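You operate a simulated robot arm through the tools that you are given. There is no shell and no other tool.

The job below is to be done with a simulated robot arm. You get a single attempt, and the scene is never put back.

Task
On the gear cradle try the large sliding gear, then the small one, turning the red knob each time.
Fine: one gear in mesh at a time, a quarter turn or more; leave the small gear in mesh.

It is judged by the outcome, as a careful person would: the job done as asked, and still so three seconds after it is handed in. It fails if anything else is knocked over, pushed out of place, dropped, spilled or broken.

Robot
A 6-joint arm with a two-finger parallel gripper, fixed in place. Base frame: the origin is on the floor under the middle of its stand, x ahead of it, y to its left, z up. Units: mm, rad, N and s.
With the tool pointing down near the work surface it reaches from about 300 to 660 mm from the base axis. Its first joint turns from -2.007 to 2.007 rad. Payload 3.43 kg.
The TCP is the grasp point between the finger pads, 34 mm short of the fingertips. In the tool frame z runs along the fingers and y along their closing line. Largest opening 128 mm; finger width 24, thickness 12; the body of the gripper, 48 by 130 mm, starts 96 mm behind the TCP.
Orientation is that of the tool frame in the base frame, as a unit quaternion [w, x, y, z]. With the fingers straight down and closing along the base's y, the tool's x points along the base's -x, its y along +y and its z along -z.

Tools
- The arm moves only by the tool apply_moves. Its argument "commands" is a list of rows, each a list of 7 numbers: the shift along the tool's x, y, z in units of 30 mm (1.0 is 30 mm), then the turn, a rotation vector about the tool's x, y, z in units of 4 degrees (1.0 is 4 degrees), then the opening, from 0 (shut) to 1 (fully open). In form: [[dx, dy, dz, rx, ry, rz, grip], ...]. A call has 1 to 20 rows; each row shifts and turns the commanded pose from where the row before left it, along the tool's axes as they then stand. A call with a number of a shift or a turn outside -1 to 1 is refused whole. A row lasts 0.2 s, in which the tool goes at most 50 mm and 0.15 rad; a call with a longer step from one row to the next is refused whole, and so is a gripper value outside its range. A pose out of reach is approached as far as the arm can. The call stops where the force on the tool passes 70 N (or 10 N more than at its start, if that is more) or the arm is blocked; 0.2 s more then pass. The fingers move at their own pace (about 153 mm/s each) and stop on an object; they squeeze with about 29 N. The grip force told is the motor's: it shows also when the fingers shut on nothing. Time passes only in rows, and 0.2 s behind the last, so rows that do not move let the fingers close. It gives the time, the measured TCP pose, the force on the tool (base axes), the opening and the grip force at its end, in the units of the frame above (readings bear some noise), with the torque about the TCP (base axes, N m) and any sound that the robot's microphone picked up, and new pictures: "pictures" is both (left out), scene, wrist or none.
- Cameras (640 x 400 px; columns grow to the right, rows downward): "scene" is fixed at [401.2, 646.8, 1571.4]; the picture's right is [-1.00, -0.00, 0.00], its down [-0.00, 0.77, -0.64] and it looks along [0.00, -0.64, -0.77] (base axes); focal length 330 px, centre (320, 200). "wrist" rides on the gripper at [76, -11, -160] in the tool frame; the picture's right is [0.15, 0.99, 0.00], its down [-0.88, 0.13, -0.46] and it looks along [-0.45, 0.07, 0.89] (tool axes); focal length 234 px, centre (320, 200). There is no depth. A picture from a camera that has moved, and an enlarged one, comes with that camera's place and axes in the base frame and with its lens.
- lift_body(by): slides the trunk up (or, below 0, down) by that many mm; the arm rides with it, the base frame stays. It gives what a move gives, with no picture.
- enlarge(camera, box): a new picture of the part [left, top, right, bottom] of that camera's present view, enlarged. It takes no simulated time.
- job_done(): hands the job in; it is judged then, once.

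Places have to be worked out from the pictures, the camera data and where the tool is seen. Open the gripper and draw the arm clear of the work before you hand the job in, unless the task says otherwise.

The tools are called after ">>>" by a JSON object that holds its "api" and its "payload". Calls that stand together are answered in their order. apply_moves: Moves the arm, as the interface text tells. Its arguments: {"type":"object","properties":{"commands":{"type":"array","items":{"type":"array","items":{"type":"number"}}},"pictures":{"type":"string","enum":["both","scene","wrist","none"]}},"required":["commands"]} The other tools are called the same way: lift_body (by) moves the trunk up or down; enlarge (camera, box) takes an enlarged picture of a part of a camera's view; job_done () hands the job in.

At the start:

```text
clock: 0.0
tcp_pos: [394.0, 204.2, 1250.3]
orientation: [0.0, 0.001, 1.0, 0.0]
contact_force: [-0.5, 0.0, 0.0]
moment: [0.03, -0.03, -0.01]
grip_width: 128.1
finger_force: 0.0
trunk travel left (down, up): [-850.0, 140.0]
```

scene: 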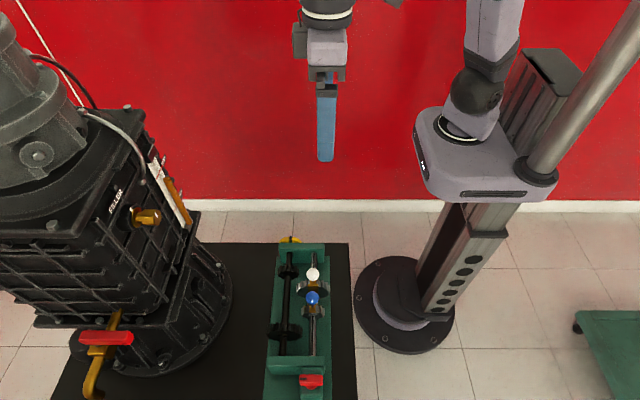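
wrist: 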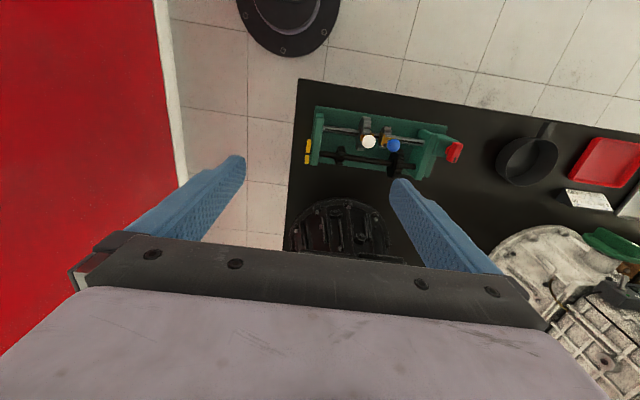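

The gear cradle (green) sits on a black mat below the arm; I'll look closer at it in both cameras before moving.

>>> {"api": "enlarge", "payload": {"camera": "scene", "box": [250, 230, 350, 400]}}

>>> {"api": "enlarge", "payload": {"camera": "wrist", "box": [290, 80, 480, 200]}}

```text
2.35 times, centred on (300, 315) of scene
camera zoom: at [401.2, 646.8, 1571.4], right [-1.0, 0.0, 0.0], down [0.0, 0.77, -0.64], along [0.0, -0.64, -0.77], focal length 777 px, centre (367, -71)
```

zoom: 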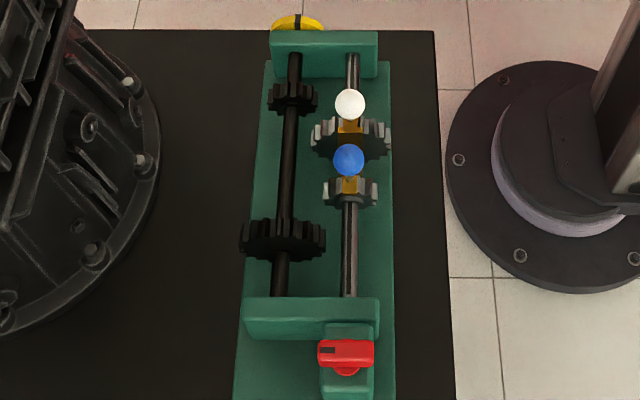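

```text
3.33 times, centred on (385, 140) of wrist
camera zoom: at [314.9, 194.4, 1410.1], right [-0.15, 0.99, 0.0], down [0.88, 0.13, 0.46], along [0.45, 0.07, -0.89], focal length 781 px, centre (103, 400)
```

zoom: 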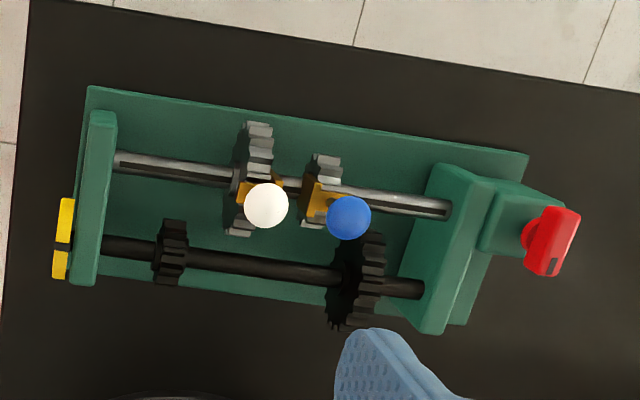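

The cradle seems to stand on a table top at about z 775; white ball (large gear) near (415, 314, 919), blue ball (small gear) near (415, 367, 919), red knob near (414, 514, 898). I lower the trunk 180 mm for a closer look.

>>> {"api": "lift_body", "payload": {"by": -180}}

```text
clock: 2.0
tcp_pos: [392.8, 205.0, 1070.5]
orientation: [0.0, 0.001, 1.0, 0.0]
contact_force: [0.5, 0.0, 0.4]
moment: [0.03, 0.02, 0.0]
grip_width: 128.1
finger_force: 0.0
trunk travel left (down, up): [-670.0, 320.0]
```

The trunk came down cleanly to TCP z 1070. I now shift about 60 mm towards -x (tool +x) and look at the cradle.

>>> {"api": "apply_moves", "payload": {"commands": [[0.8, 1, 0, 0, 0, 0, 0.5], [0.8, 1, 0, 0, 0, 0, 0.3], [0, 1, 0, 0, 0, 0, 0.3]], "pictures": "both"}}

```text
clock: 2.8
tcp_pos: [344.8, 296.4, 1070.2]
orientation: [0.0, 0.001, 1.0, 0.0]
contact_force: [0.0, -0.2, 0.0]
moment: [0.03, -0.03, -0.01]
grip_width: 38.2
finger_force: 0.1
trunk travel left (down, up): [-670.0, 320.0]
camera wrist: at [267.2, 285.9, 1229.2], right [-0.14, 0.99, 0.0], down [0.88, 0.13, 0.46], along [0.45, 0.07, -0.89], focal length 234 px, centre (320, 200)
```

scene: 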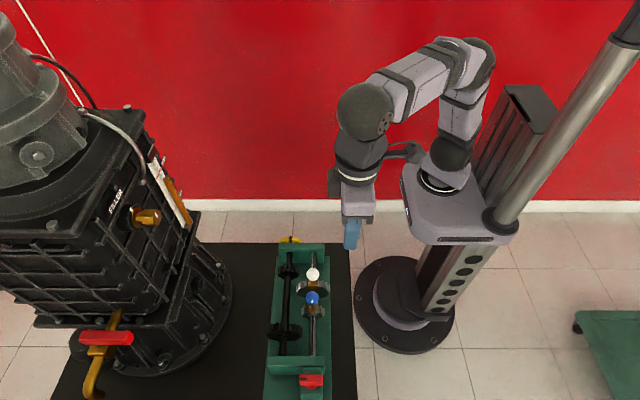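
wrist: 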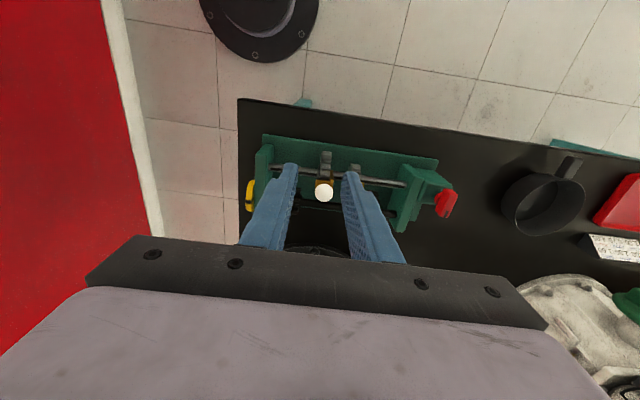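

The wrist view covers the whole cradle now. I enlarge it for precise positions.

>>> {"api": "enlarge", "payload": {"camera": "wrist", "box": [230, 120, 480, 276]}}

>>> {"api": "enlarge", "payload": {"camera": "scene", "box": [260, 230, 340, 290]}}

>>> {"api": "enlarge", "payload": {"camera": "scene", "box": [250, 340, 350, 400]}}

```text
2.56 times, centred on (355, 198) of wrist
camera zoom: at [267.2, 285.9, 1229.2], right [-0.14, 0.99, 0.0], down [0.88, 0.13, 0.46], along [0.45, 0.07, -0.89], focal length 600 px, centre (230, 205)
```

zoom: 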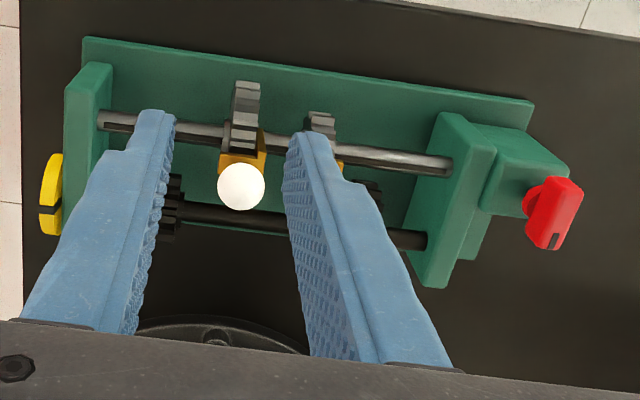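

```text
6.67 times, centred on (300, 260) of scene
camera zoom: at [401.2, 646.8, 1571.4], right [-1.0, 0.0, 0.0], down [0.0, 0.77, -0.64], along [0.0, -0.64, -0.77], focal length 2203 px, centre (453, -200)
```

zoom: 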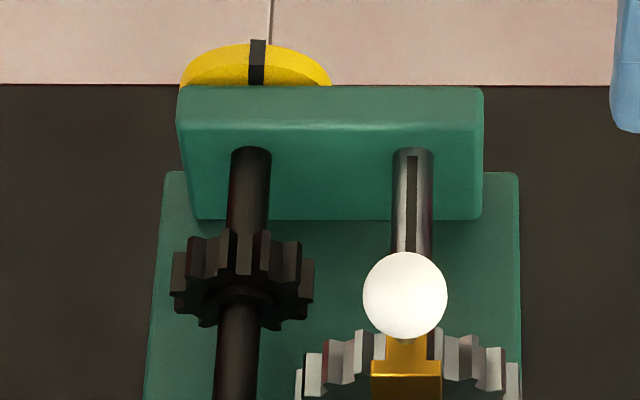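

```text
6.40 times, centred on (300, 370) of scene
camera zoom: at [401.2, 646.8, 1571.4], right [-1.0, 0.0, 0.0], down [0.0, 0.77, -0.64], along [0.0, -0.64, -0.77], focal length 2114 px, centre (448, -888)
```

zoom: 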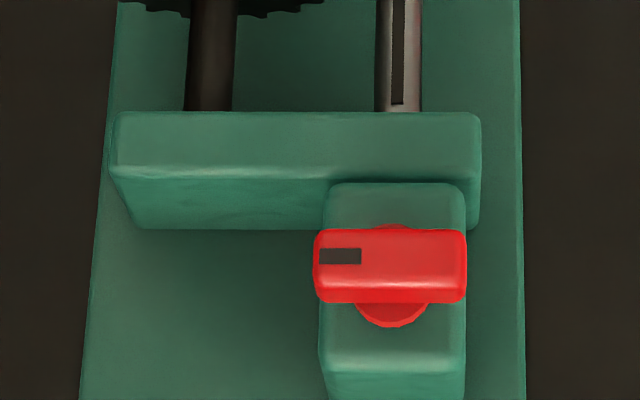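

I need to know which way the knob's axis points and how the gears sit, so I enlarge tightly on those.

>>> {"api": "enlarge", "payload": {"camera": "wrist", "box": [410, 165, 474, 229]}}

>>> {"api": "enlarge", "payload": {"camera": "scene", "box": [292, 365, 332, 400]}}

>>> {"api": "enlarge", "payload": {"camera": "scene", "box": [262, 258, 342, 350]}}

```text
6.25 times, centred on (442, 197) of wrist
camera zoom: at [267.2, 285.9, 1229.2], right [-0.14, 0.99, 0.0], down [0.88, 0.13, 0.46], along [0.45, 0.07, -0.89], focal length 1464 px, centre (-442, 219)
```

zoom: 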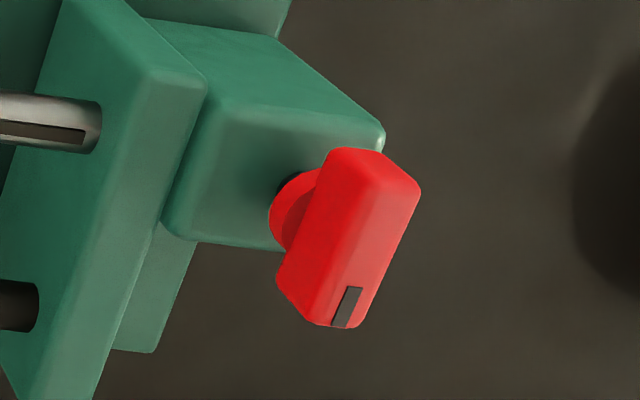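

```text
11.43 times, centred on (312, 382) of scene
camera zoom: at [401.2, 646.8, 1571.4], right [-1.0, 0.0, 0.0], down [0.0, 0.77, -0.64], along [0.0, -0.64, -0.77], focal length 3776 px, centre (411, -1886)
```

zoom: 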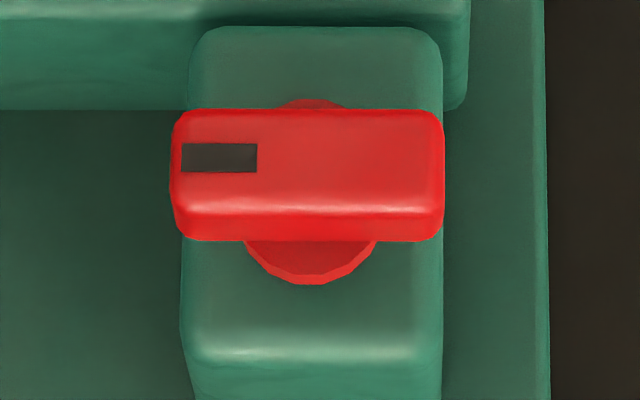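

```text
4.35 times, centred on (302, 304) of scene
camera zoom: at [401.2, 646.8, 1571.4], right [-1.0, 0.0, 0.0], down [0.0, 0.77, -0.64], along [0.0, -0.64, -0.77], focal length 1436 px, centre (398, -252)
```

zoom: 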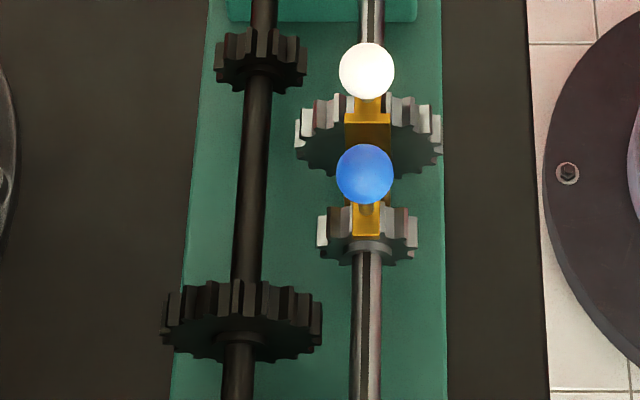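

The knob's axis is vertical: its bar lies along x on top of the green box, so it can be gripped from above and turned about z. The large sliding gear (white ball) must go about 46 mm towards -y to face the small black gear, and the small one (blue ball) about 44 mm towards +y to face the large black gear. I go above the white ball first.

>>> {"api": "apply_moves", "payload": {"commands": [[-0.77, 0.2, 0.6, 0, 0, 0, 0.33], [-0.77, 0.2, 0.6, 0, 0, 0, 0.33], [-0.77, 0.2, 0.6, 0, 0, 0, 0.33], [0, 0, 0, 0, 0, 0, 0.33]], "pictures": "both"}}

```text
clock: 3.8
tcp_pos: [416.3, 313.5, 1014.3]
orientation: [0.0, 0.001, 1.0, 0.0]
contact_force: [0.4, -0.4, 0.3]
moment: [0.0, -0.01, 0.02]
grip_width: 42.0
finger_force: 0.1
trunk travel left (down, up): [-670.0, 320.0]
camera wrist: at [338.4, 302.6, 1174.7], right [-0.14, 0.99, 0.0], down [0.88, 0.13, 0.46], along [0.45, 0.07, -0.89], focal length 234 px, centre (320, 200)
```

scene: 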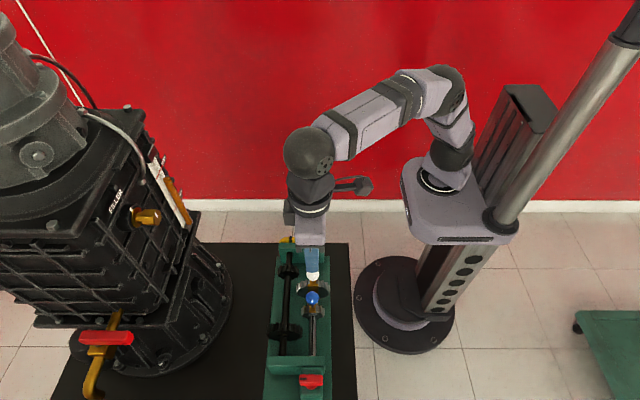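
wrist: 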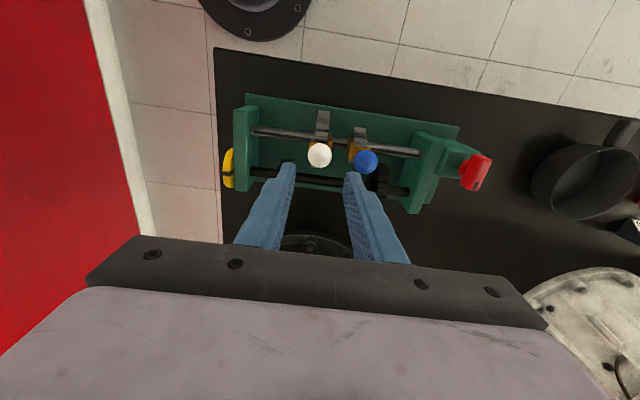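

The tool is over the white ball at z 1014. I enlarge both views to check the alignment.

>>> {"api": "enlarge", "payload": {"camera": "scene", "box": [282, 240, 346, 320]}}

>>> {"api": "enlarge", "payload": {"camera": "wrist", "box": [220, 90, 500, 240]}}

```text
5.00 times, centred on (314, 280) of scene
camera zoom: at [401.2, 646.8, 1571.4], right [-1.0, 0.0, 0.0], down [0.0, 0.77, -0.64], along [0.0, -0.64, -0.77], focal length 1652 px, centre (350, -200)
```

zoom: 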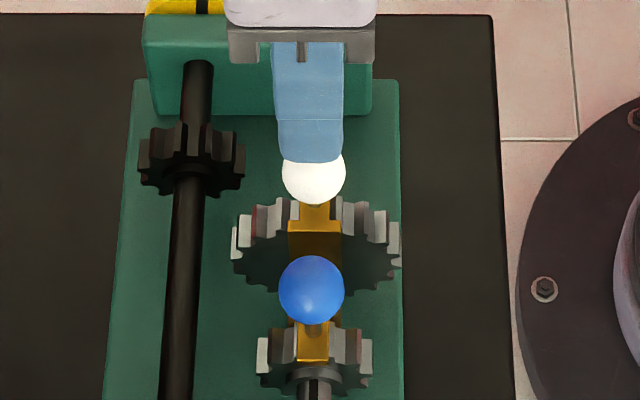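

```text
2.29 times, centred on (360, 165) of wrist
camera zoom: at [338.4, 302.6, 1174.7], right [-0.14, 0.99, 0.0], down [0.88, 0.13, 0.46], along [0.45, 0.07, -0.89], focal length 535 px, centre (229, 280)
```

zoom: 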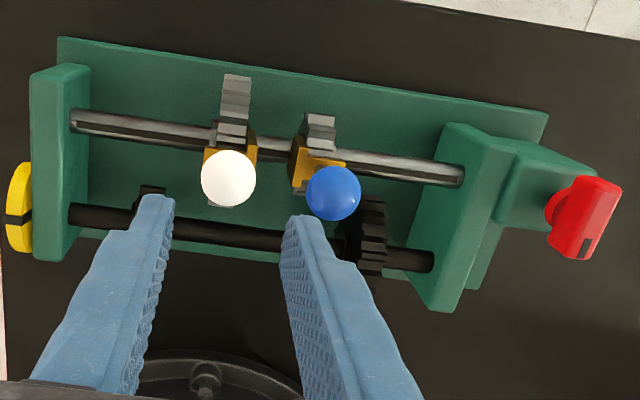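

Both cameras put the white ball at about (415, 313.4, 919), directly below the TCP. I descend to z about 931 with a 38 mm opening so the fingers straddle it, then close.

>>> {"api": "apply_moves", "payload": {"commands": [[0, 0, 0.7, 0, 0, 0, 0.3], [0, 0, 0.7, 0, 0, 0, 0.3], [0, 0, 0.7, 0, 0, 0, 0.3], [0, 0, 0.6, 0, 0, 0, 0.3], [0, 0, 0, 0, 0, 0, 0.3]], "pictures": "both"}}

```text
clock: 5.0
tcp_pos: [413.0, 313.1, 935.7]
orientation: [0.0, 0.001, 1.0, 0.0]
contact_force: [0.0, 0.2, -0.3]
moment: [-0.01, 0.01, 0.0]
grip_width: 38.3
finger_force: 0.2
trunk travel left (down, up): [-670.0, 320.0]
camera wrist: at [336.5, 302.9, 1095.0], right [-0.15, 0.99, 0.0], down [0.88, 0.13, 0.46], along [0.45, 0.07, -0.89], focal length 234 px, centre (320, 200)
```

scene: 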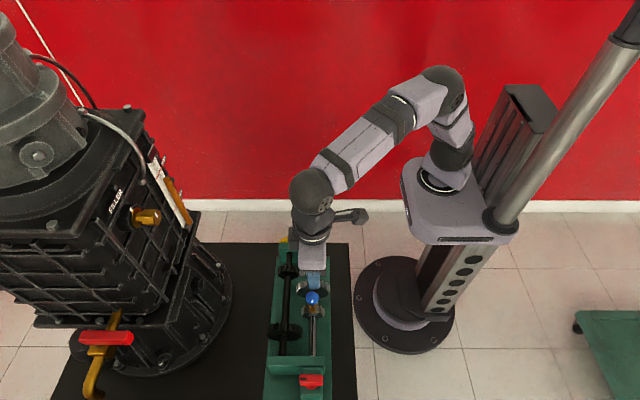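
wrist: 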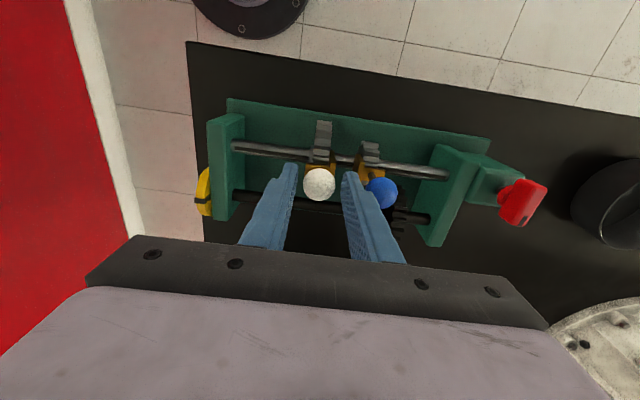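

>>> {"api": "enlarge", "payload": {"camera": "scene", "box": [290, 250, 338, 310]}}

>>> {"api": "enlarge", "payload": {"camera": "wrist", "box": [240, 110, 440, 235]}}

```text
6.67 times, centred on (314, 280) of scene
camera zoom: at [401.2, 646.8, 1571.4], right [-1.0, 0.0, 0.0], down [0.0, 0.77, -0.64], along [0.0, -0.64, -0.77], focal length 2203 px, centre (360, -333)
```

zoom: 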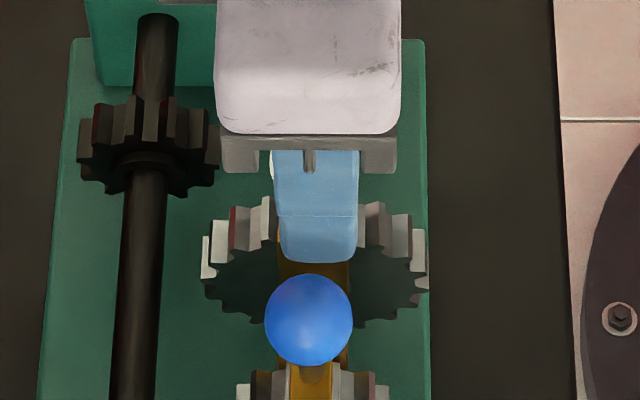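

```text
3.20 times, centred on (340, 172) of wrist
camera zoom: at [336.5, 302.9, 1095.0], right [-0.15, 0.99, 0.0], down [0.88, 0.13, 0.46], along [0.45, 0.07, -0.89], focal length 749 px, centre (256, 288)
```

zoom: 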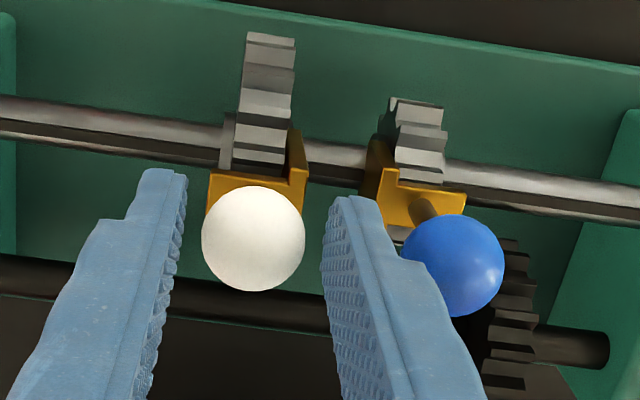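

The fingers straddle the white ball's yoke with clear room on both sides. I go 4 mm lower and close on the ball.

>>> {"api": "apply_moves", "payload": {"commands": [[0, 0, 0.15, 0, 0, 0, 0.3], [0, 0, 0, 0, 0, 0, 0.15], [0, 0, 0, 0, 0, 0, 0.15], [0, 0, 0, 0, 0, 0, 0.15]], "pictures": "none"}}

```text
clock: 6.0
tcp_pos: [415.4, 313.1, 931.9]
orientation: [0.001, 0.001, 1.0, 0.0]
contact_force: [0.7, 0.0, 3.0]
moment: [0.01, -0.01, -0.03]
grip_width: 27.1
finger_force: 45.0
trunk travel left (down, up): [-670.0, 320.0]
```

The fingers hold the ball (27.1 mm wide). I slide it slowly towards -y by 24 mm first, watching the force.

>>> {"api": "apply_moves", "payload": {"commands": [[0, -0.2, 0, 0, 0, 0, 0.15], [0, -0.2, 0, 0, 0, 0, 0.15], [0, -0.2, 0, 0, 0, 0, 0.15], [0, -0.2, 0, 0, 0, 0, 0.15]], "pictures": "both"}}

```text
clock: 7.0
tcp_pos: [414.6, 289.0, 932.3]
orientation: [0.001, 0.001, 1.0, 0.0]
contact_force: [2.7, 1.5, 8.0]
moment: [-0.01, 0.52, 0.05]
grip_width: 27.1
finger_force: 45.1
trunk travel left (down, up): [-670.0, 320.0]
camera wrist: at [336.4, 277.8, 1091.1], right [-0.14, 0.99, 0.0], down [0.88, 0.13, 0.46], along [0.45, 0.07, -0.89], focal length 234 px, centre (320, 200)
```

scene: 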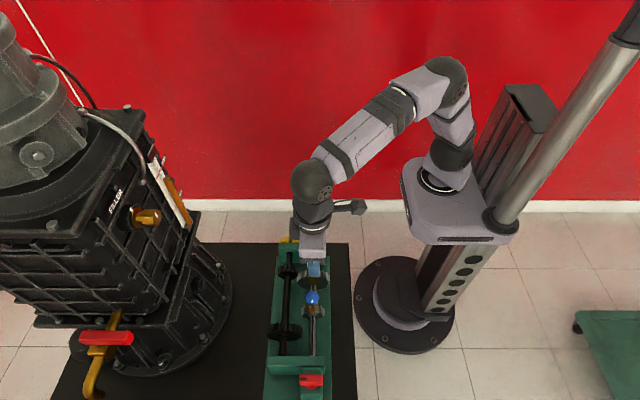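
wrist: 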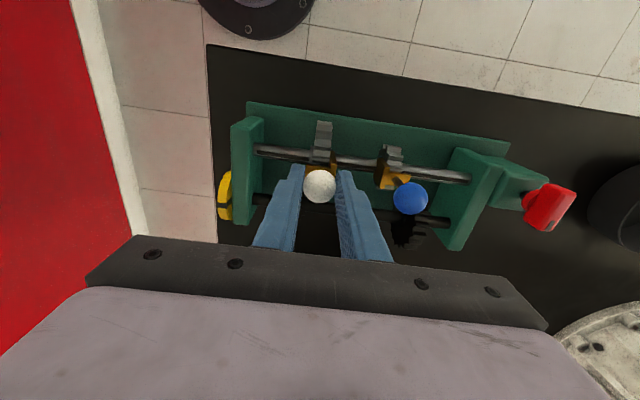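

The gear came along with the ball; a small vertical load (8 N) shows. I look closely at the gears before entering mesh.

>>> {"api": "enlarge", "payload": {"camera": "wrist", "box": [220, 90, 440, 228]}}

>>> {"api": "enlarge", "payload": {"camera": "scene", "box": [266, 246, 338, 336]}}

```text
2.90 times, centred on (330, 159) of wrist
camera zoom: at [336.4, 277.8, 1091.1], right [-0.14, 0.99, 0.0], down [0.88, 0.13, 0.46], along [0.45, 0.07, -0.89], focal length 679 px, centre (291, 319)
```

zoom: 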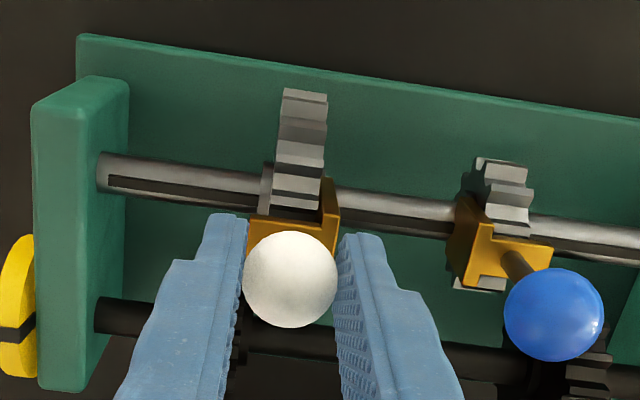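

```text
4.44 times, centred on (302, 291) of scene
camera zoom: at [401.2, 646.8, 1571.4], right [-1.0, 0.0, 0.0], down [0.0, 0.77, -0.64], along [0.0, -0.64, -0.77], focal length 1468 px, centre (400, -204)
```

zoom: 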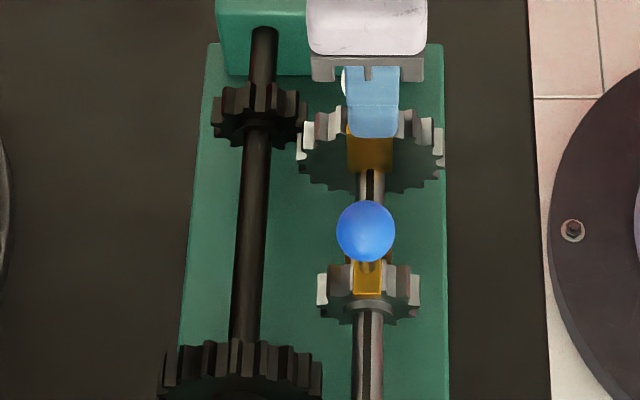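

The white gear is still a few mm short of the small black gear. I go on slowly in 3 mm steps to catch any tooth clash.

>>> {"api": "apply_moves", "payload": {"commands": [[0, -0.1, 0, 0, 0, 0, 0.15], [0, -0.1, 0, 0, 0, 0, 0.15], [0, -0.1, 0, 0, 0, 0, 0.15], [0, -0.1, 0, 0, 0, 0, 0.15]], "pictures": "none"}}

```text
clock: 8.0
tcp_pos: [414.7, 275.9, 932.5]
orientation: [0.001, 0.001, 1.0, 0.0]
contact_force: [1.1, -3.0, 11.3]
moment: [0.14, -0.59, 0.03]
grip_width: 27.1
finger_force: 44.9
trunk travel left (down, up): [-670.0, 320.0]
```

No clash: y is 275.9 with low lateral force. I go another 8 mm to bring the gear faces in line.

>>> {"api": "apply_moves", "payload": {"commands": [[0, -0.1, 0, 0, 0, 0, 0.15], [0, -0.1, 0, 0, 0, 0, 0.15], [0, -0.07, 0, 0, 0, 0, 0.15], [0, 0, 0, 0, 0, 0, 0.15]], "pictures": "both"}}

>>> {"api": "enlarge", "payload": {"camera": "scene", "box": [266, 246, 338, 336]}}

>>> {"api": "enlarge", "payload": {"camera": "wrist", "box": [220, 90, 440, 228]}}

```text
clock: 9.0
tcp_pos: [414.4, 268.2, 932.2]
orientation: [0.0, 0.001, 1.0, 0.001]
contact_force: [5.8, -0.4, 12.7]
moment: [0.07, -0.01, 0.01]
grip_width: 27.0
finger_force: 45.1
trunk travel left (down, up): [-670.0, 320.0]
camera wrist: at [336.2, 257.6, 1090.9], right [-0.15, 0.99, 0.0], down [0.88, 0.13, 0.46], along [0.45, 0.07, -0.89], focal length 234 px, centre (320, 200)
```

scene: 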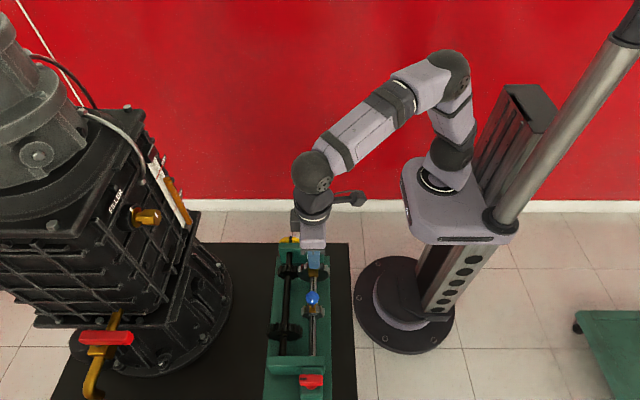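
wrist: 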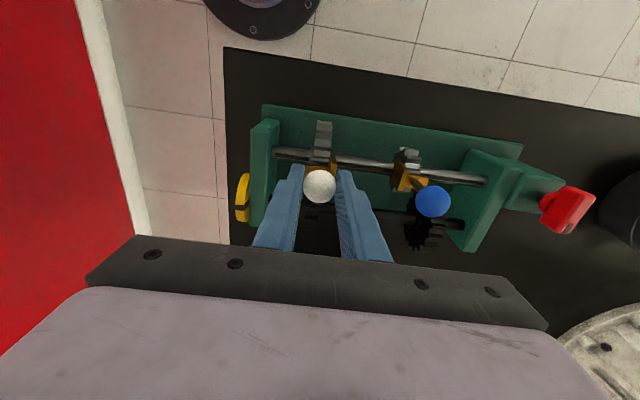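

```text
4.44 times, centred on (302, 291) of scene
camera zoom: at [401.2, 646.8, 1571.4], right [-1.0, 0.0, 0.0], down [0.0, 0.77, -0.64], along [0.0, -0.64, -0.77], focal length 1468 px, centre (400, -204)
```

zoom: 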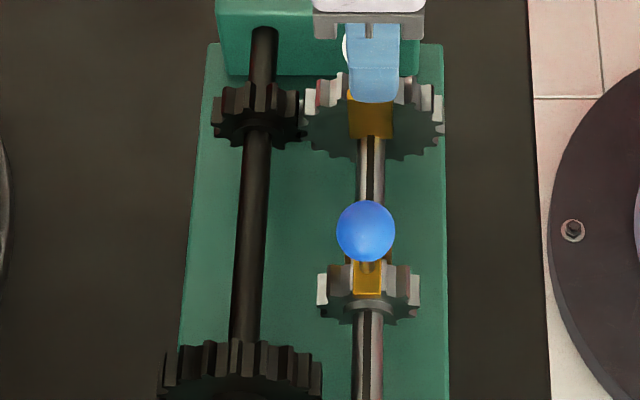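

```text
2.90 times, centred on (330, 159) of wrist
camera zoom: at [336.2, 257.6, 1090.9], right [-0.15, 0.99, 0.0], down [0.88, 0.13, 0.46], along [0.45, 0.07, -0.89], focal length 679 px, centre (291, 319)
```

zoom: 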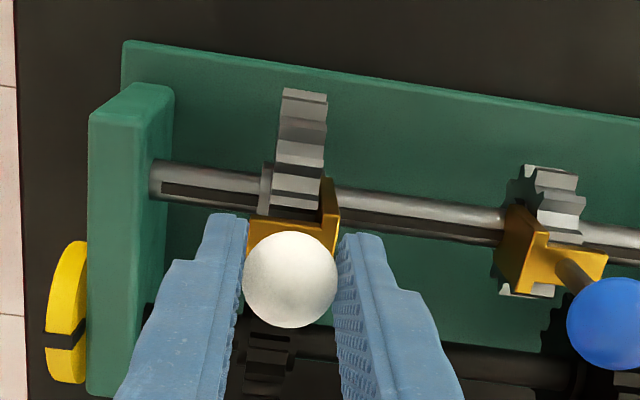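

The two gears look side by side; I zoom in on the mesh to check the axial alignment.

>>> {"api": "enlarge", "payload": {"camera": "scene", "box": [276, 254, 312, 290]}}

>>> {"api": "enlarge", "payload": {"camera": "wrist", "box": [270, 110, 370, 240]}}

```text
11.11 times, centred on (294, 272) of scene
camera zoom: at [401.2, 646.8, 1571.4], right [-1.0, 0.0, 0.0], down [0.0, 0.77, -0.64], along [0.0, -0.64, -0.77], focal length 3671 px, centre (609, -600)
```

zoom: 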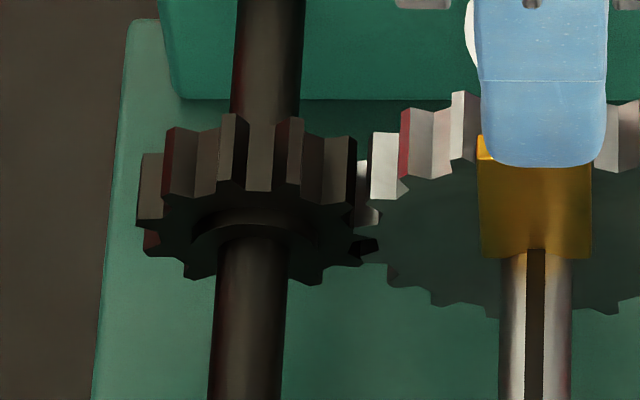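

```text
3.08 times, centred on (320, 175) of wrist
camera zoom: at [336.2, 257.6, 1090.9], right [-0.15, 0.99, 0.0], down [0.88, 0.13, 0.46], along [0.45, 0.07, -0.89], focal length 720 px, centre (320, 277)
```

zoom: 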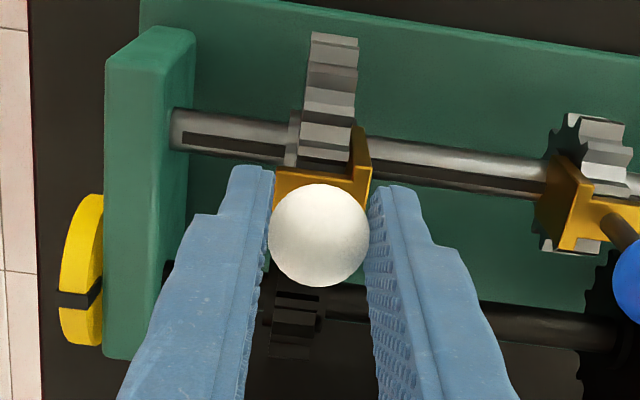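

Large gear and small black gear overlap fully (gear about y 264–279, black gear 263–280). I release the ball and rise to z about 1005.

>>> {"api": "apply_moves", "payload": {"commands": [[0, 0, 0, 0, 0, 0, 0.3], [0, 0, 0, 0, 0, 0, 0.3], [0, 0, -0.6, 0, 0, 0, 0.3], [0, 0, -0.9, 0, 0, 0, 0.3], [0, 0, -0.9, 0, 0, 0, 0.3]], "pictures": "both"}}

>>> {"api": "enlarge", "payload": {"camera": "scene", "box": [270, 246, 342, 336]}}

```text
clock: 10.2
tcp_pos: [412.2, 267.4, 1004.8]
orientation: [-0.001, 0.001, 1.0, 0.0]
contact_force: [0.7, 0.8, -0.3]
moment: [0.01, -0.02, 0.04]
grip_width: 38.4
finger_force: 0.1
trunk travel left (down, up): [-670.0, 320.0]
camera wrist: at [335.0, 257.2, 1164.3], right [-0.15, 0.99, 0.0], down [0.88, 0.13, 0.46], along [0.45, 0.07, -0.89], focal length 234 px, centre (320, 200)
```

scene: 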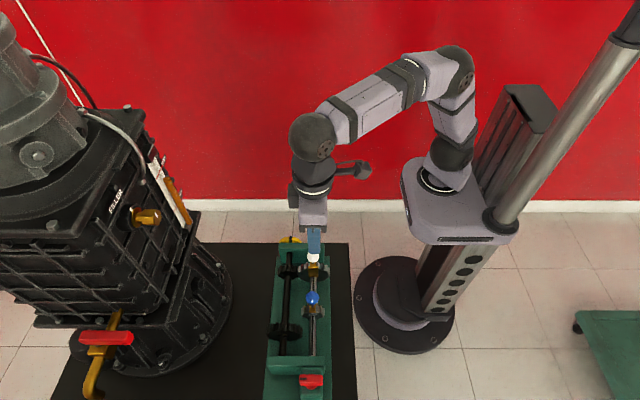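
wrist: 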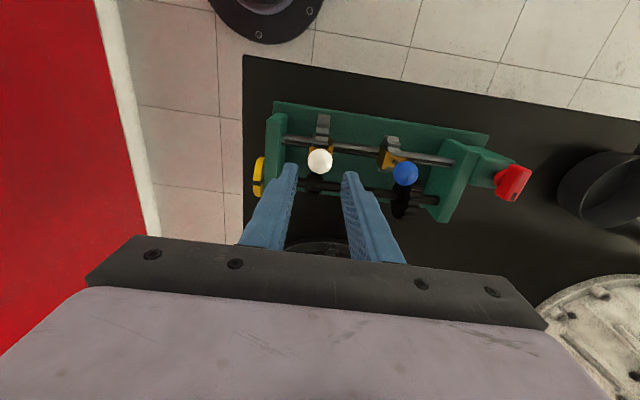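

```text
4.44 times, centred on (306, 291) of scene
camera zoom: at [401.2, 646.8, 1571.4], right [-1.0, 0.0, 0.0], down [0.0, 0.77, -0.64], along [0.0, -0.64, -0.77], focal length 1468 px, centre (382, -204)
```

zoom: 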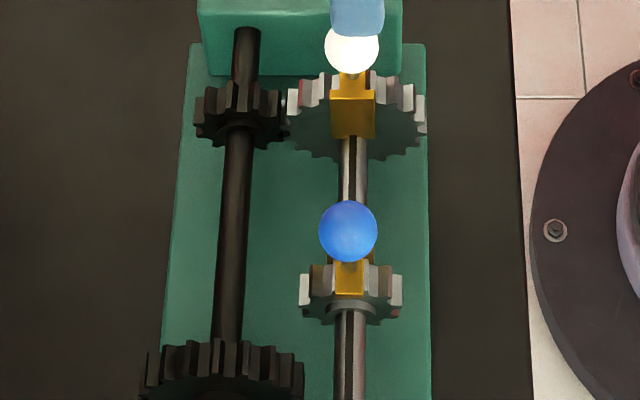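

The white gear stayed in mesh after release. Next I travel along +y at safe height to above the knob, about (416, 513.8), and check whether the arm reaches there.

>>> {"api": "apply_moves", "payload": {"commands": [[-0.01, 0.9, 0, 0, 0, 0, 0.36], [-0.01, 0.9, 0, 0, 0, 0, 0.36], [-0.01, 0.9, 0, 0, 0, 0, 0.36], [-0.01, 0.9, 0, 0, 0, 0, 0.36], [-0.01, 0.9, 0, 0, 0, 0, 0.36], [-0.01, 0.9, 0, 0, 0, 0, 0.36], [-0.01, 0.9, 0, 0, 0, 0, 0.36], [0, 0.9, 0, 0, 0, 0, 0.36], [0, 0.9, 0, 0, 0, 0, 0.36], [0, 0.1, 0, 0, 0, 0, 0.36]], "pictures": "both"}}

```text
clock: 12.4
tcp_pos: [375.5, 456.9, 972.8]
orientation: [0.0, 0.001, 1.0, 0.0]
contact_force: [0.6, 0.1, -0.1]
moment: [0.01, -0.02, -0.02]
grip_width: 46.3
finger_force: 0.0
out of reach, approached as far as the arm can: row 6, 7, 8, 9
trunk travel left (down, up): [-670.0, 320.0]
camera wrist: at [297.3, 448.3, 1132.8], right [-0.14, 0.99, 0.0], down [0.88, 0.13, 0.46], along [0.45, 0.07, -0.89], focal length 234 px, centre (320, 200)
```

scene: 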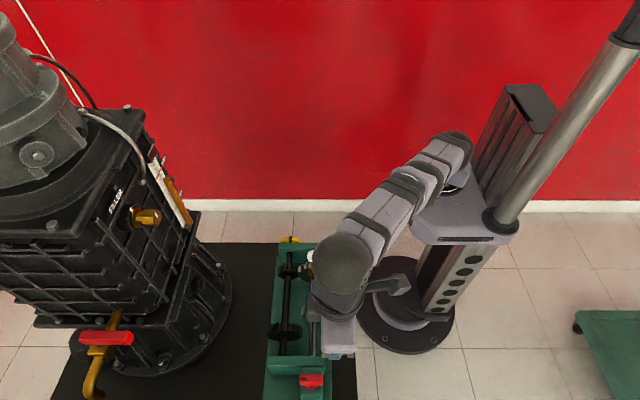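
wrist: 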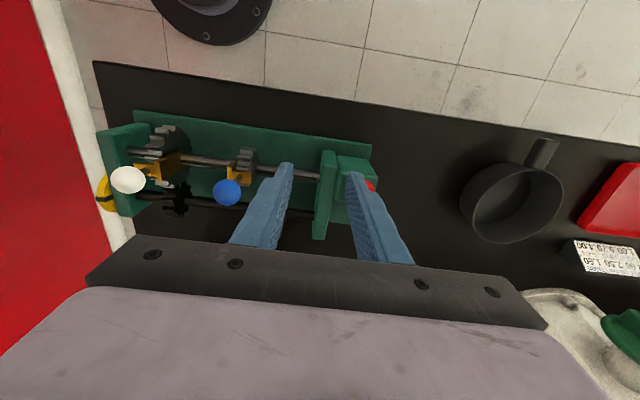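

The knob is out of reach with the shoulder at this height; the tool sagged inwards but touched nothing. I raise the trunk by 180 mm so that the arm can stretch level, then look again.

>>> {"api": "lift_body", "payload": {"by": 180}}

>>> {"api": "apply_moves", "payload": {"commands": [[0, 0, 0, 0, 0, 0, 0.36]], "pictures": "both"}}

```text
clock: 14.4
tcp_pos: [375.7, 458.3, 1153.4]
orientation: [0.001, 0.001, 1.0, 0.0]
contact_force: [0.0, 0.2, -0.2]
moment: [0.02, -0.01, -0.01]
grip_width: 46.3
finger_force: 0.0
trunk travel left (down, up): [-850.0, 140.0]
```

```text
clock: 14.8
tcp_pos: [376.0, 459.8, 1154.5]
orientation: [0.0, 0.001, 1.0, -0.001]
contact_force: [0.5, -1.2, 0.3]
moment: [0.03, -0.01, 0.01]
grip_width: 46.1
finger_force: 0.0
trunk travel left (down, up): [-850.0, 140.0]
camera wrist: at [297.8, 448.5, 1312.6], right [-0.15, 0.99, 0.0], down [0.88, 0.13, 0.46], along [0.45, 0.07, -0.89], focal length 234 px, centre (320, 200)
```

scene: 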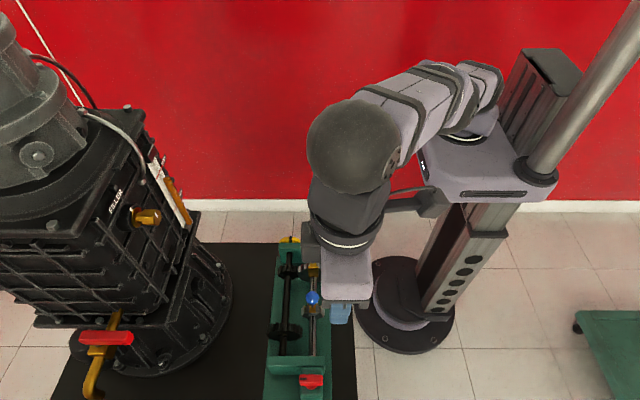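
wrist: 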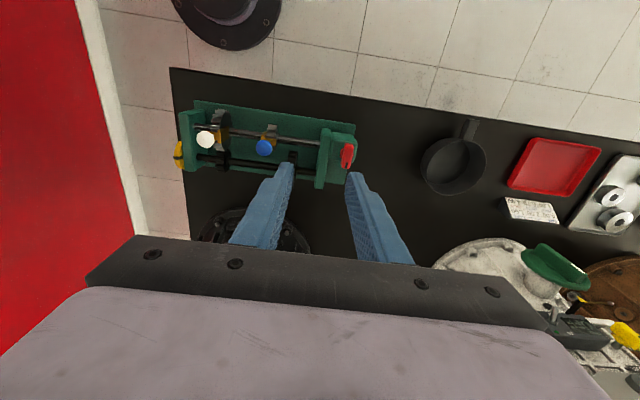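

The arm holds its pose and the trunk is back at its starting height. I lower the tool straight by about 165 mm and then move outwards in small steps to see whether the reach is enough.

>>> {"api": "apply_moves", "payload": {"commands": [[0, 0, 0.9, 0, 0, 0, 0.36], [0, 0, 0.9, 0, 0, 0, 0.36], [0, 0, 0.9, 0, 0, 0, 0.36], [0, 0, 0.9, 0, 0, 0, 0.36], [0, 0, 0.9, 0, 0, 0, 0.36], [0, 0, 0.9, 0, 0, 0, 0.36], [-0.45, 0.61, 0, 0, 0, 0, 0.36], [-0.45, 0.61, 0, 0, 0, 0, 0.36]], "pictures": "both"}}

```text
clock: 16.6
tcp_pos: [400.0, 493.0, 990.4]
orientation: [-0.001, 0.001, 1.0, -0.001]
contact_force: [0.7, 0.2, 0.4]
moment: [-0.03, 0.01, 0.01]
grip_width: 46.4
finger_force: 0.1
trunk travel left (down, up): [-850.0, 140.0]
camera wrist: at [323.2, 482.9, 1150.1], right [-0.15, 0.99, 0.0], down [0.88, 0.13, 0.45], along [0.45, 0.06, -0.89], focal length 234 px, centre (320, 200)
```

scene: 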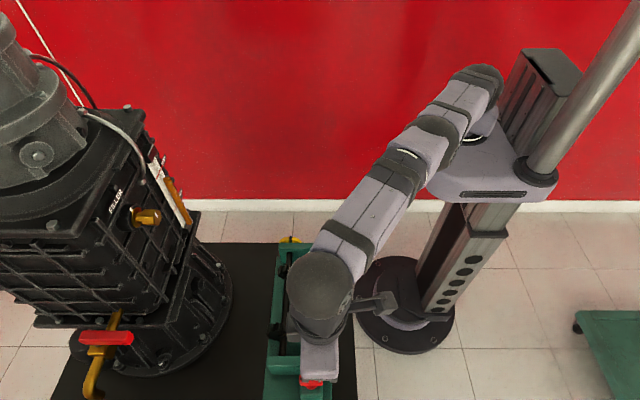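
wrist: 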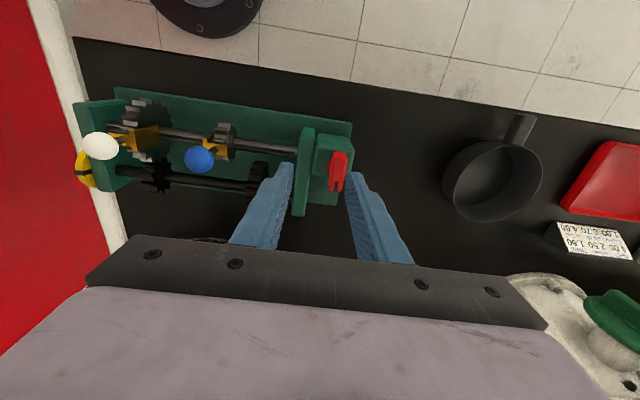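

Reaches r = 635 without trouble. I continue to over the knob at the same height.

>>> {"api": "apply_moves", "payload": {"commands": [[-0.28, 0.35, 0, 0, 0, 0, 0.36], [-0.28, 0.35, 0, 0, 0, 0, 0.36], [0, 0, 0, 0, 0, 0, 0.36]], "pictures": "both"}}

>>> {"api": "enlarge", "payload": {"camera": "wrist", "box": [230, 100, 450, 238]}}

>>> {"api": "enlarge", "payload": {"camera": "scene", "box": [280, 340, 344, 400]}}

```text
clock: 17.4
tcp_pos: [401.2, 492.8, 990.8]
orientation: [0.0, 0.001, 1.0, 0.0]
contact_force: [-0.3, -0.1, -0.7]
moment: [0.02, -0.02, 0.01]
grip_width: 46.3
finger_force: 0.0
out of reach, approached as far as the arm can: row 1, 2
trunk travel left (down, up): [-850.0, 140.0]
camera wrist: at [323.4, 482.4, 1150.1], right [-0.15, 0.99, 0.0], down [0.88, 0.13, 0.46], along [0.45, 0.07, -0.89], focal length 234 px, centre (320, 200)
```

scene: 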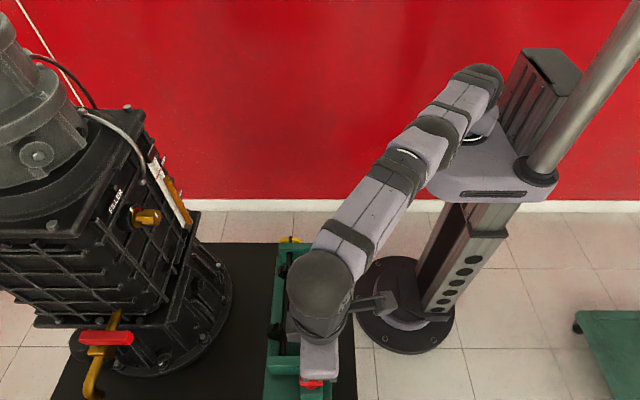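
wrist: 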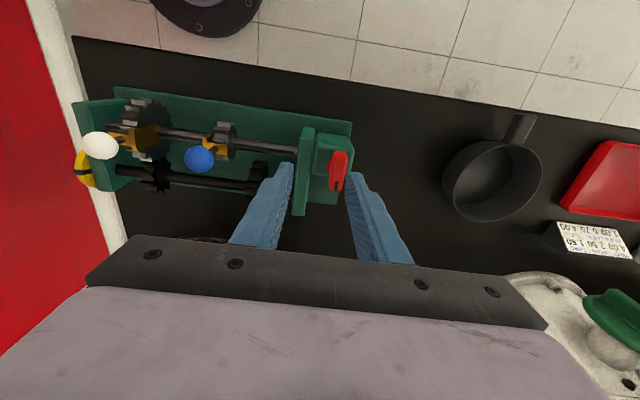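

```text
2.90 times, centred on (340, 169) of wrist
camera zoom: at [323.4, 482.4, 1150.1], right [-0.15, 0.99, 0.0], down [0.88, 0.13, 0.46], along [0.45, 0.07, -0.89], focal length 679 px, centre (262, 290)
```

zoom: 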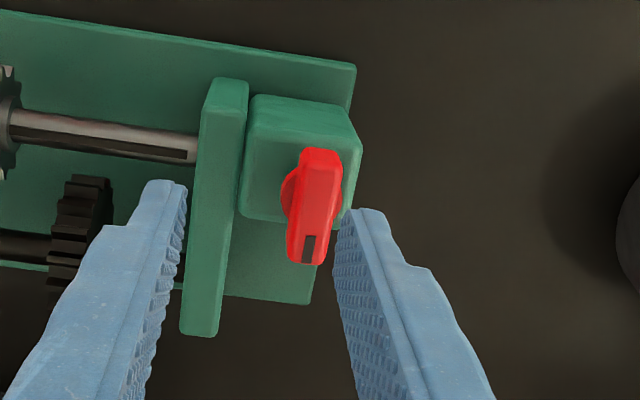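

```text
6.67 times, centred on (312, 370) of scene
camera zoom: at [401.2, 646.8, 1571.4], right [-1.0, 0.0, 0.0], down [0.0, 0.77, -0.64], along [0.0, -0.64, -0.77], focal length 2203 px, centre (373, -933)
```

zoom: 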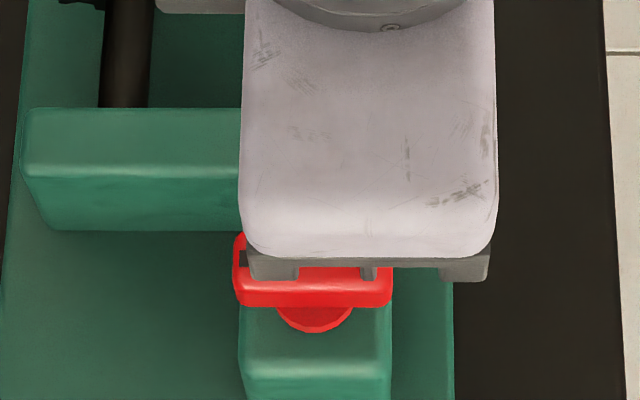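

The vertical tool stops at r ≈ 636 here, about 25 mm short. The wrist still seems above the shoulder, so I raise the trunk 60 mm more and come down relative to it.

>>> {"api": "lift_body", "payload": {"by": 60}}

>>> {"api": "apply_moves", "payload": {"commands": [[0, 0, 0.7, 0, 0, 0, 0.36], [0, 0, 0.7, 0, 0, 0, 0.36], [0, 0, 0.6, 0, 0, 0, 0.36], [-0.15, 0.19, 0, 0, 0, 0, 0.36], [-0.15, 0.19, 0, 0, 0, 0, 0.36], [-0.15, 0.19, 0, 0, 0, 0, 0.36], [0, 0, 0, 0, 0, 0, 0.36]], "pictures": "scene"}}

```text
clock: 18.4
tcp_pos: [402.0, 493.7, 1050.1]
orientation: [0.0, 0.001, 1.0, 0.0]
contact_force: [-0.2, -0.2, 0.0]
moment: [0.04, -0.01, -0.01]
grip_width: 46.1
finger_force: 0.0
trunk travel left (down, up): [-910.0, 80.0]
```

```text
clock: 20.0
tcp_pos: [404.6, 495.7, 992.4]
orientation: [0.001, 0.001, 1.0, 0.0]
contact_force: [-0.8, 1.4, 0.1]
moment: [-0.01, 0.0, 0.06]
grip_width: 45.7
finger_force: 0.1
out of reach, approached as far as the arm can: row 4, 5, 6
trunk travel left (down, up): [-910.0, 80.0]
```

scene: 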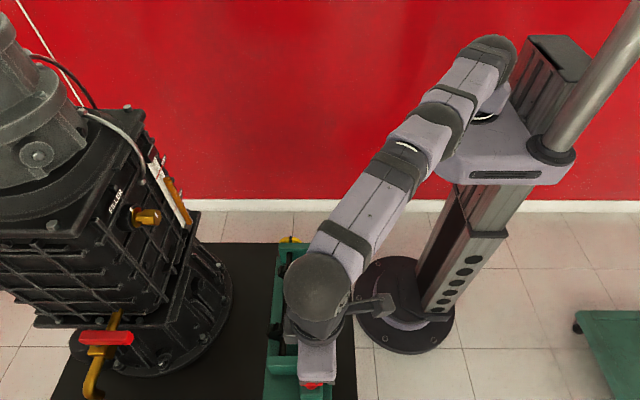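

A vertical tool tops out at r ≈ 640, so I lean the tool 13° outwards along x (about its closing axis). The pads stay parallel to the knob's bar that way, and a later turn about the vertical stays in reach.

>>> {"api": "apply_moves", "payload": {"commands": [[0, 0, 0, 0, -0.8, 0, 0.36], [0, 0, 0, 0, -0.8, 0, 0.36], [0, 0, 0, 0, -0.8, 0, 0.36], [0, 0, 0, 0, -0.85, 0, 0.36], [0, 0, 0, 0, 0, 0, 0.36]], "pictures": "none"}}

```text
clock: 21.2
tcp_pos: [403.8, 496.1, 991.6]
orientation: [0.114, 0.001, 0.993, 0.0]
contact_force: [0.1, -0.6, 0.4]
moment: [0.02, -0.03, 0.01]
grip_width: 46.0
finger_force: 0.1
trunk travel left (down, up): [-910.0, 80.0]
```

The tilt is right (13° lean). I move to over the knob at TCP z 960, with tips still above the bar, and check reach and alignment.

>>> {"api": "apply_moves", "payload": {"commands": [[-0.103, 0.29, 0.553, 0, 0, 0, 0.36], [-0.103, 0.29, 0.553, 0, 0, 0, 0.36], [0, 0, 0, 0, 0, 0, 0.36]], "pictures": "both"}}

>>> {"api": "enlarge", "payload": {"camera": "wrist", "box": [230, 100, 450, 238]}}

>>> {"api": "enlarge", "payload": {"camera": "scene", "box": [280, 340, 344, 400]}}

```text
clock: 22.0
tcp_pos: [415.7, 513.7, 960.3]
orientation: [0.113, 0.001, 0.994, 0.0]
contact_force: [-0.1, 0.7, 1.0]
moment: [0.03, 0.03, 0.0]
grip_width: 45.9
finger_force: 0.0
trunk travel left (down, up): [-910.0, 80.0]
camera wrist: at [304.9, 503.0, 1098.2], right [-0.14, 0.99, -0.03], down [0.76, 0.13, 0.64], along [0.64, 0.07, -0.77], focal length 234 px, centre (320, 200)
```

scene: 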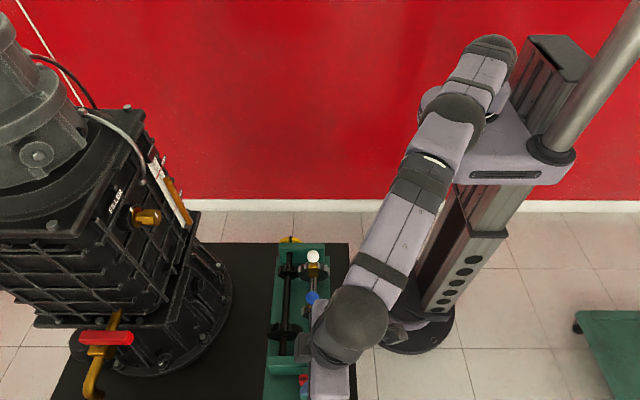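
wrist: 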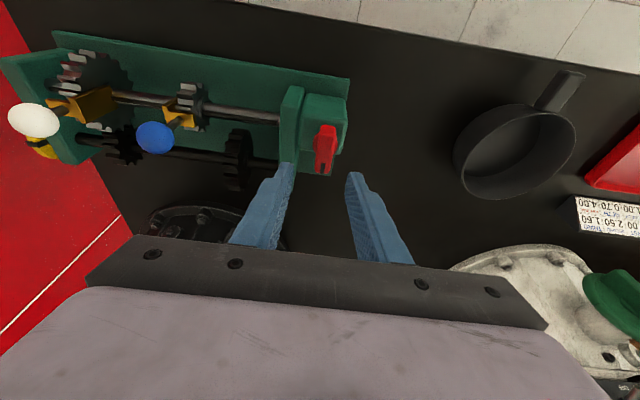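

```text
2.90 times, centred on (340, 169) of wrist
camera zoom: at [304.9, 503.0, 1098.2], right [-0.14, 0.99, -0.03], down [0.76, 0.13, 0.64], along [0.64, 0.07, -0.77], focal length 679 px, centre (262, 290)
```

zoom: 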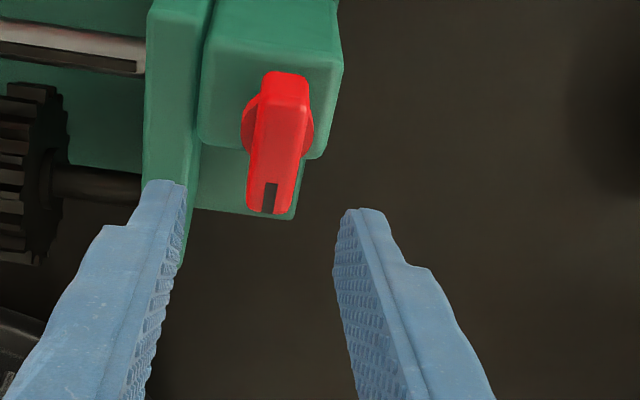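

```text
6.67 times, centred on (312, 370) of scene
camera zoom: at [401.2, 646.8, 1571.4], right [-1.0, 0.0, 0.0], down [0.0, 0.77, -0.64], along [0.0, -0.64, -0.77], focal length 2203 px, centre (373, -933)
```

zoom: 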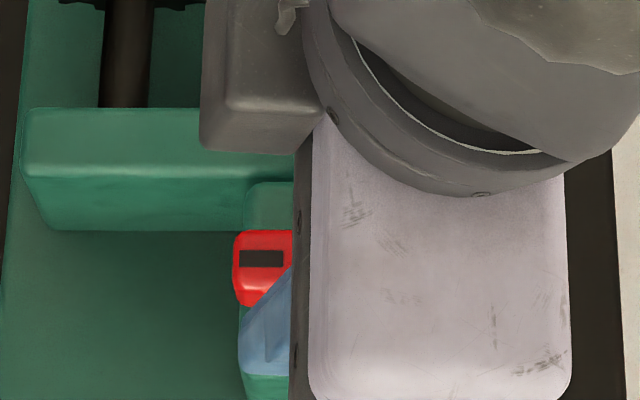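

Comparing two wrist views with the fingers seen in the scene view, the scene camera reads y about 4 mm low. The knob axis is then at about (415, 517), with the bar top at z ≈ 900. I shift 3 mm to +y and come down part of the way to verify.

>>> {"api": "apply_moves", "payload": {"commands": [[0.112, 0.05, 0.487, 0, 0, 0, 0.36], [0.112, 0.05, 0.487, 0, 0, 0, 0.36], [0, 0, 0, 0, 0, 0, 0.36]], "pictures": "wrist"}}

>>> {"api": "enlarge", "payload": {"camera": "wrist", "box": [250, 110, 410, 210]}}

>>> {"api": "enlarge", "payload": {"camera": "scene", "box": [290, 360, 330, 400]}}

```text
clock: 22.8
tcp_pos: [417.9, 515.3, 930.7]
orientation: [0.113, 0.0, 0.994, 0.0]
contact_force: [0.1, 0.2, -0.5]
moment: [-0.03, 0.02, -0.02]
grip_width: 45.9
finger_force: 0.2
trunk travel left (down, up): [-910.0, 80.0]
camera wrist: at [305.4, 505.4, 1069.0], right [-0.14, 0.99, -0.03], down [0.76, 0.13, 0.64], along [0.64, 0.07, -0.77], focal length 234 px, centre (320, 200)
```

wrist: 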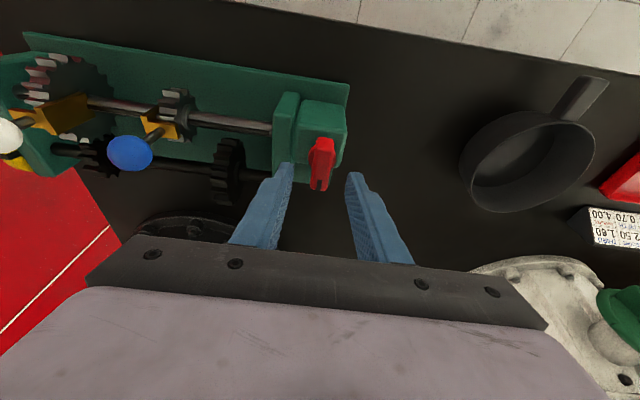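

```text
4.00 times, centred on (330, 160) of wrist
camera zoom: at [305.4, 505.4, 1069.0], right [-0.14, 0.99, -0.03], down [0.76, 0.13, 0.64], along [0.64, 0.07, -0.77], focal length 937 px, centre (280, 360)
```

zoom: 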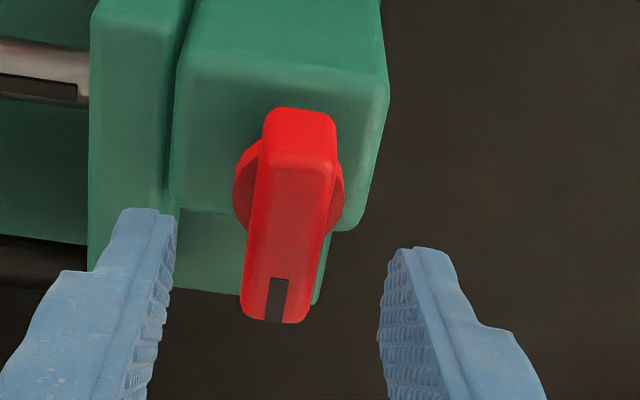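

```text
10.00 times, centred on (310, 380) of scene
camera zoom: at [401.2, 646.8, 1571.4], right [-1.0, 0.0, 0.0], down [0.0, 0.77, -0.64], along [0.0, -0.64, -0.77], focal length 3304 px, centre (420, -1600)
```

zoom: 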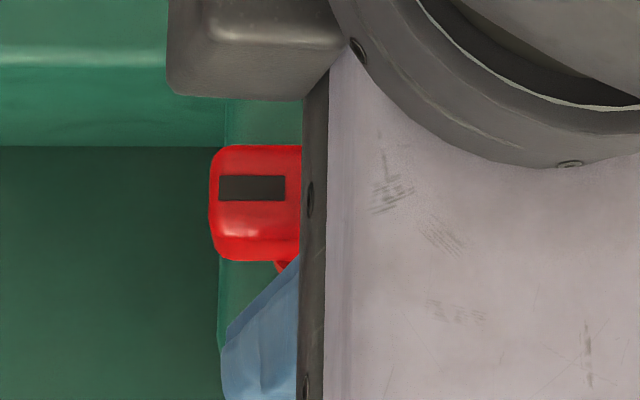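

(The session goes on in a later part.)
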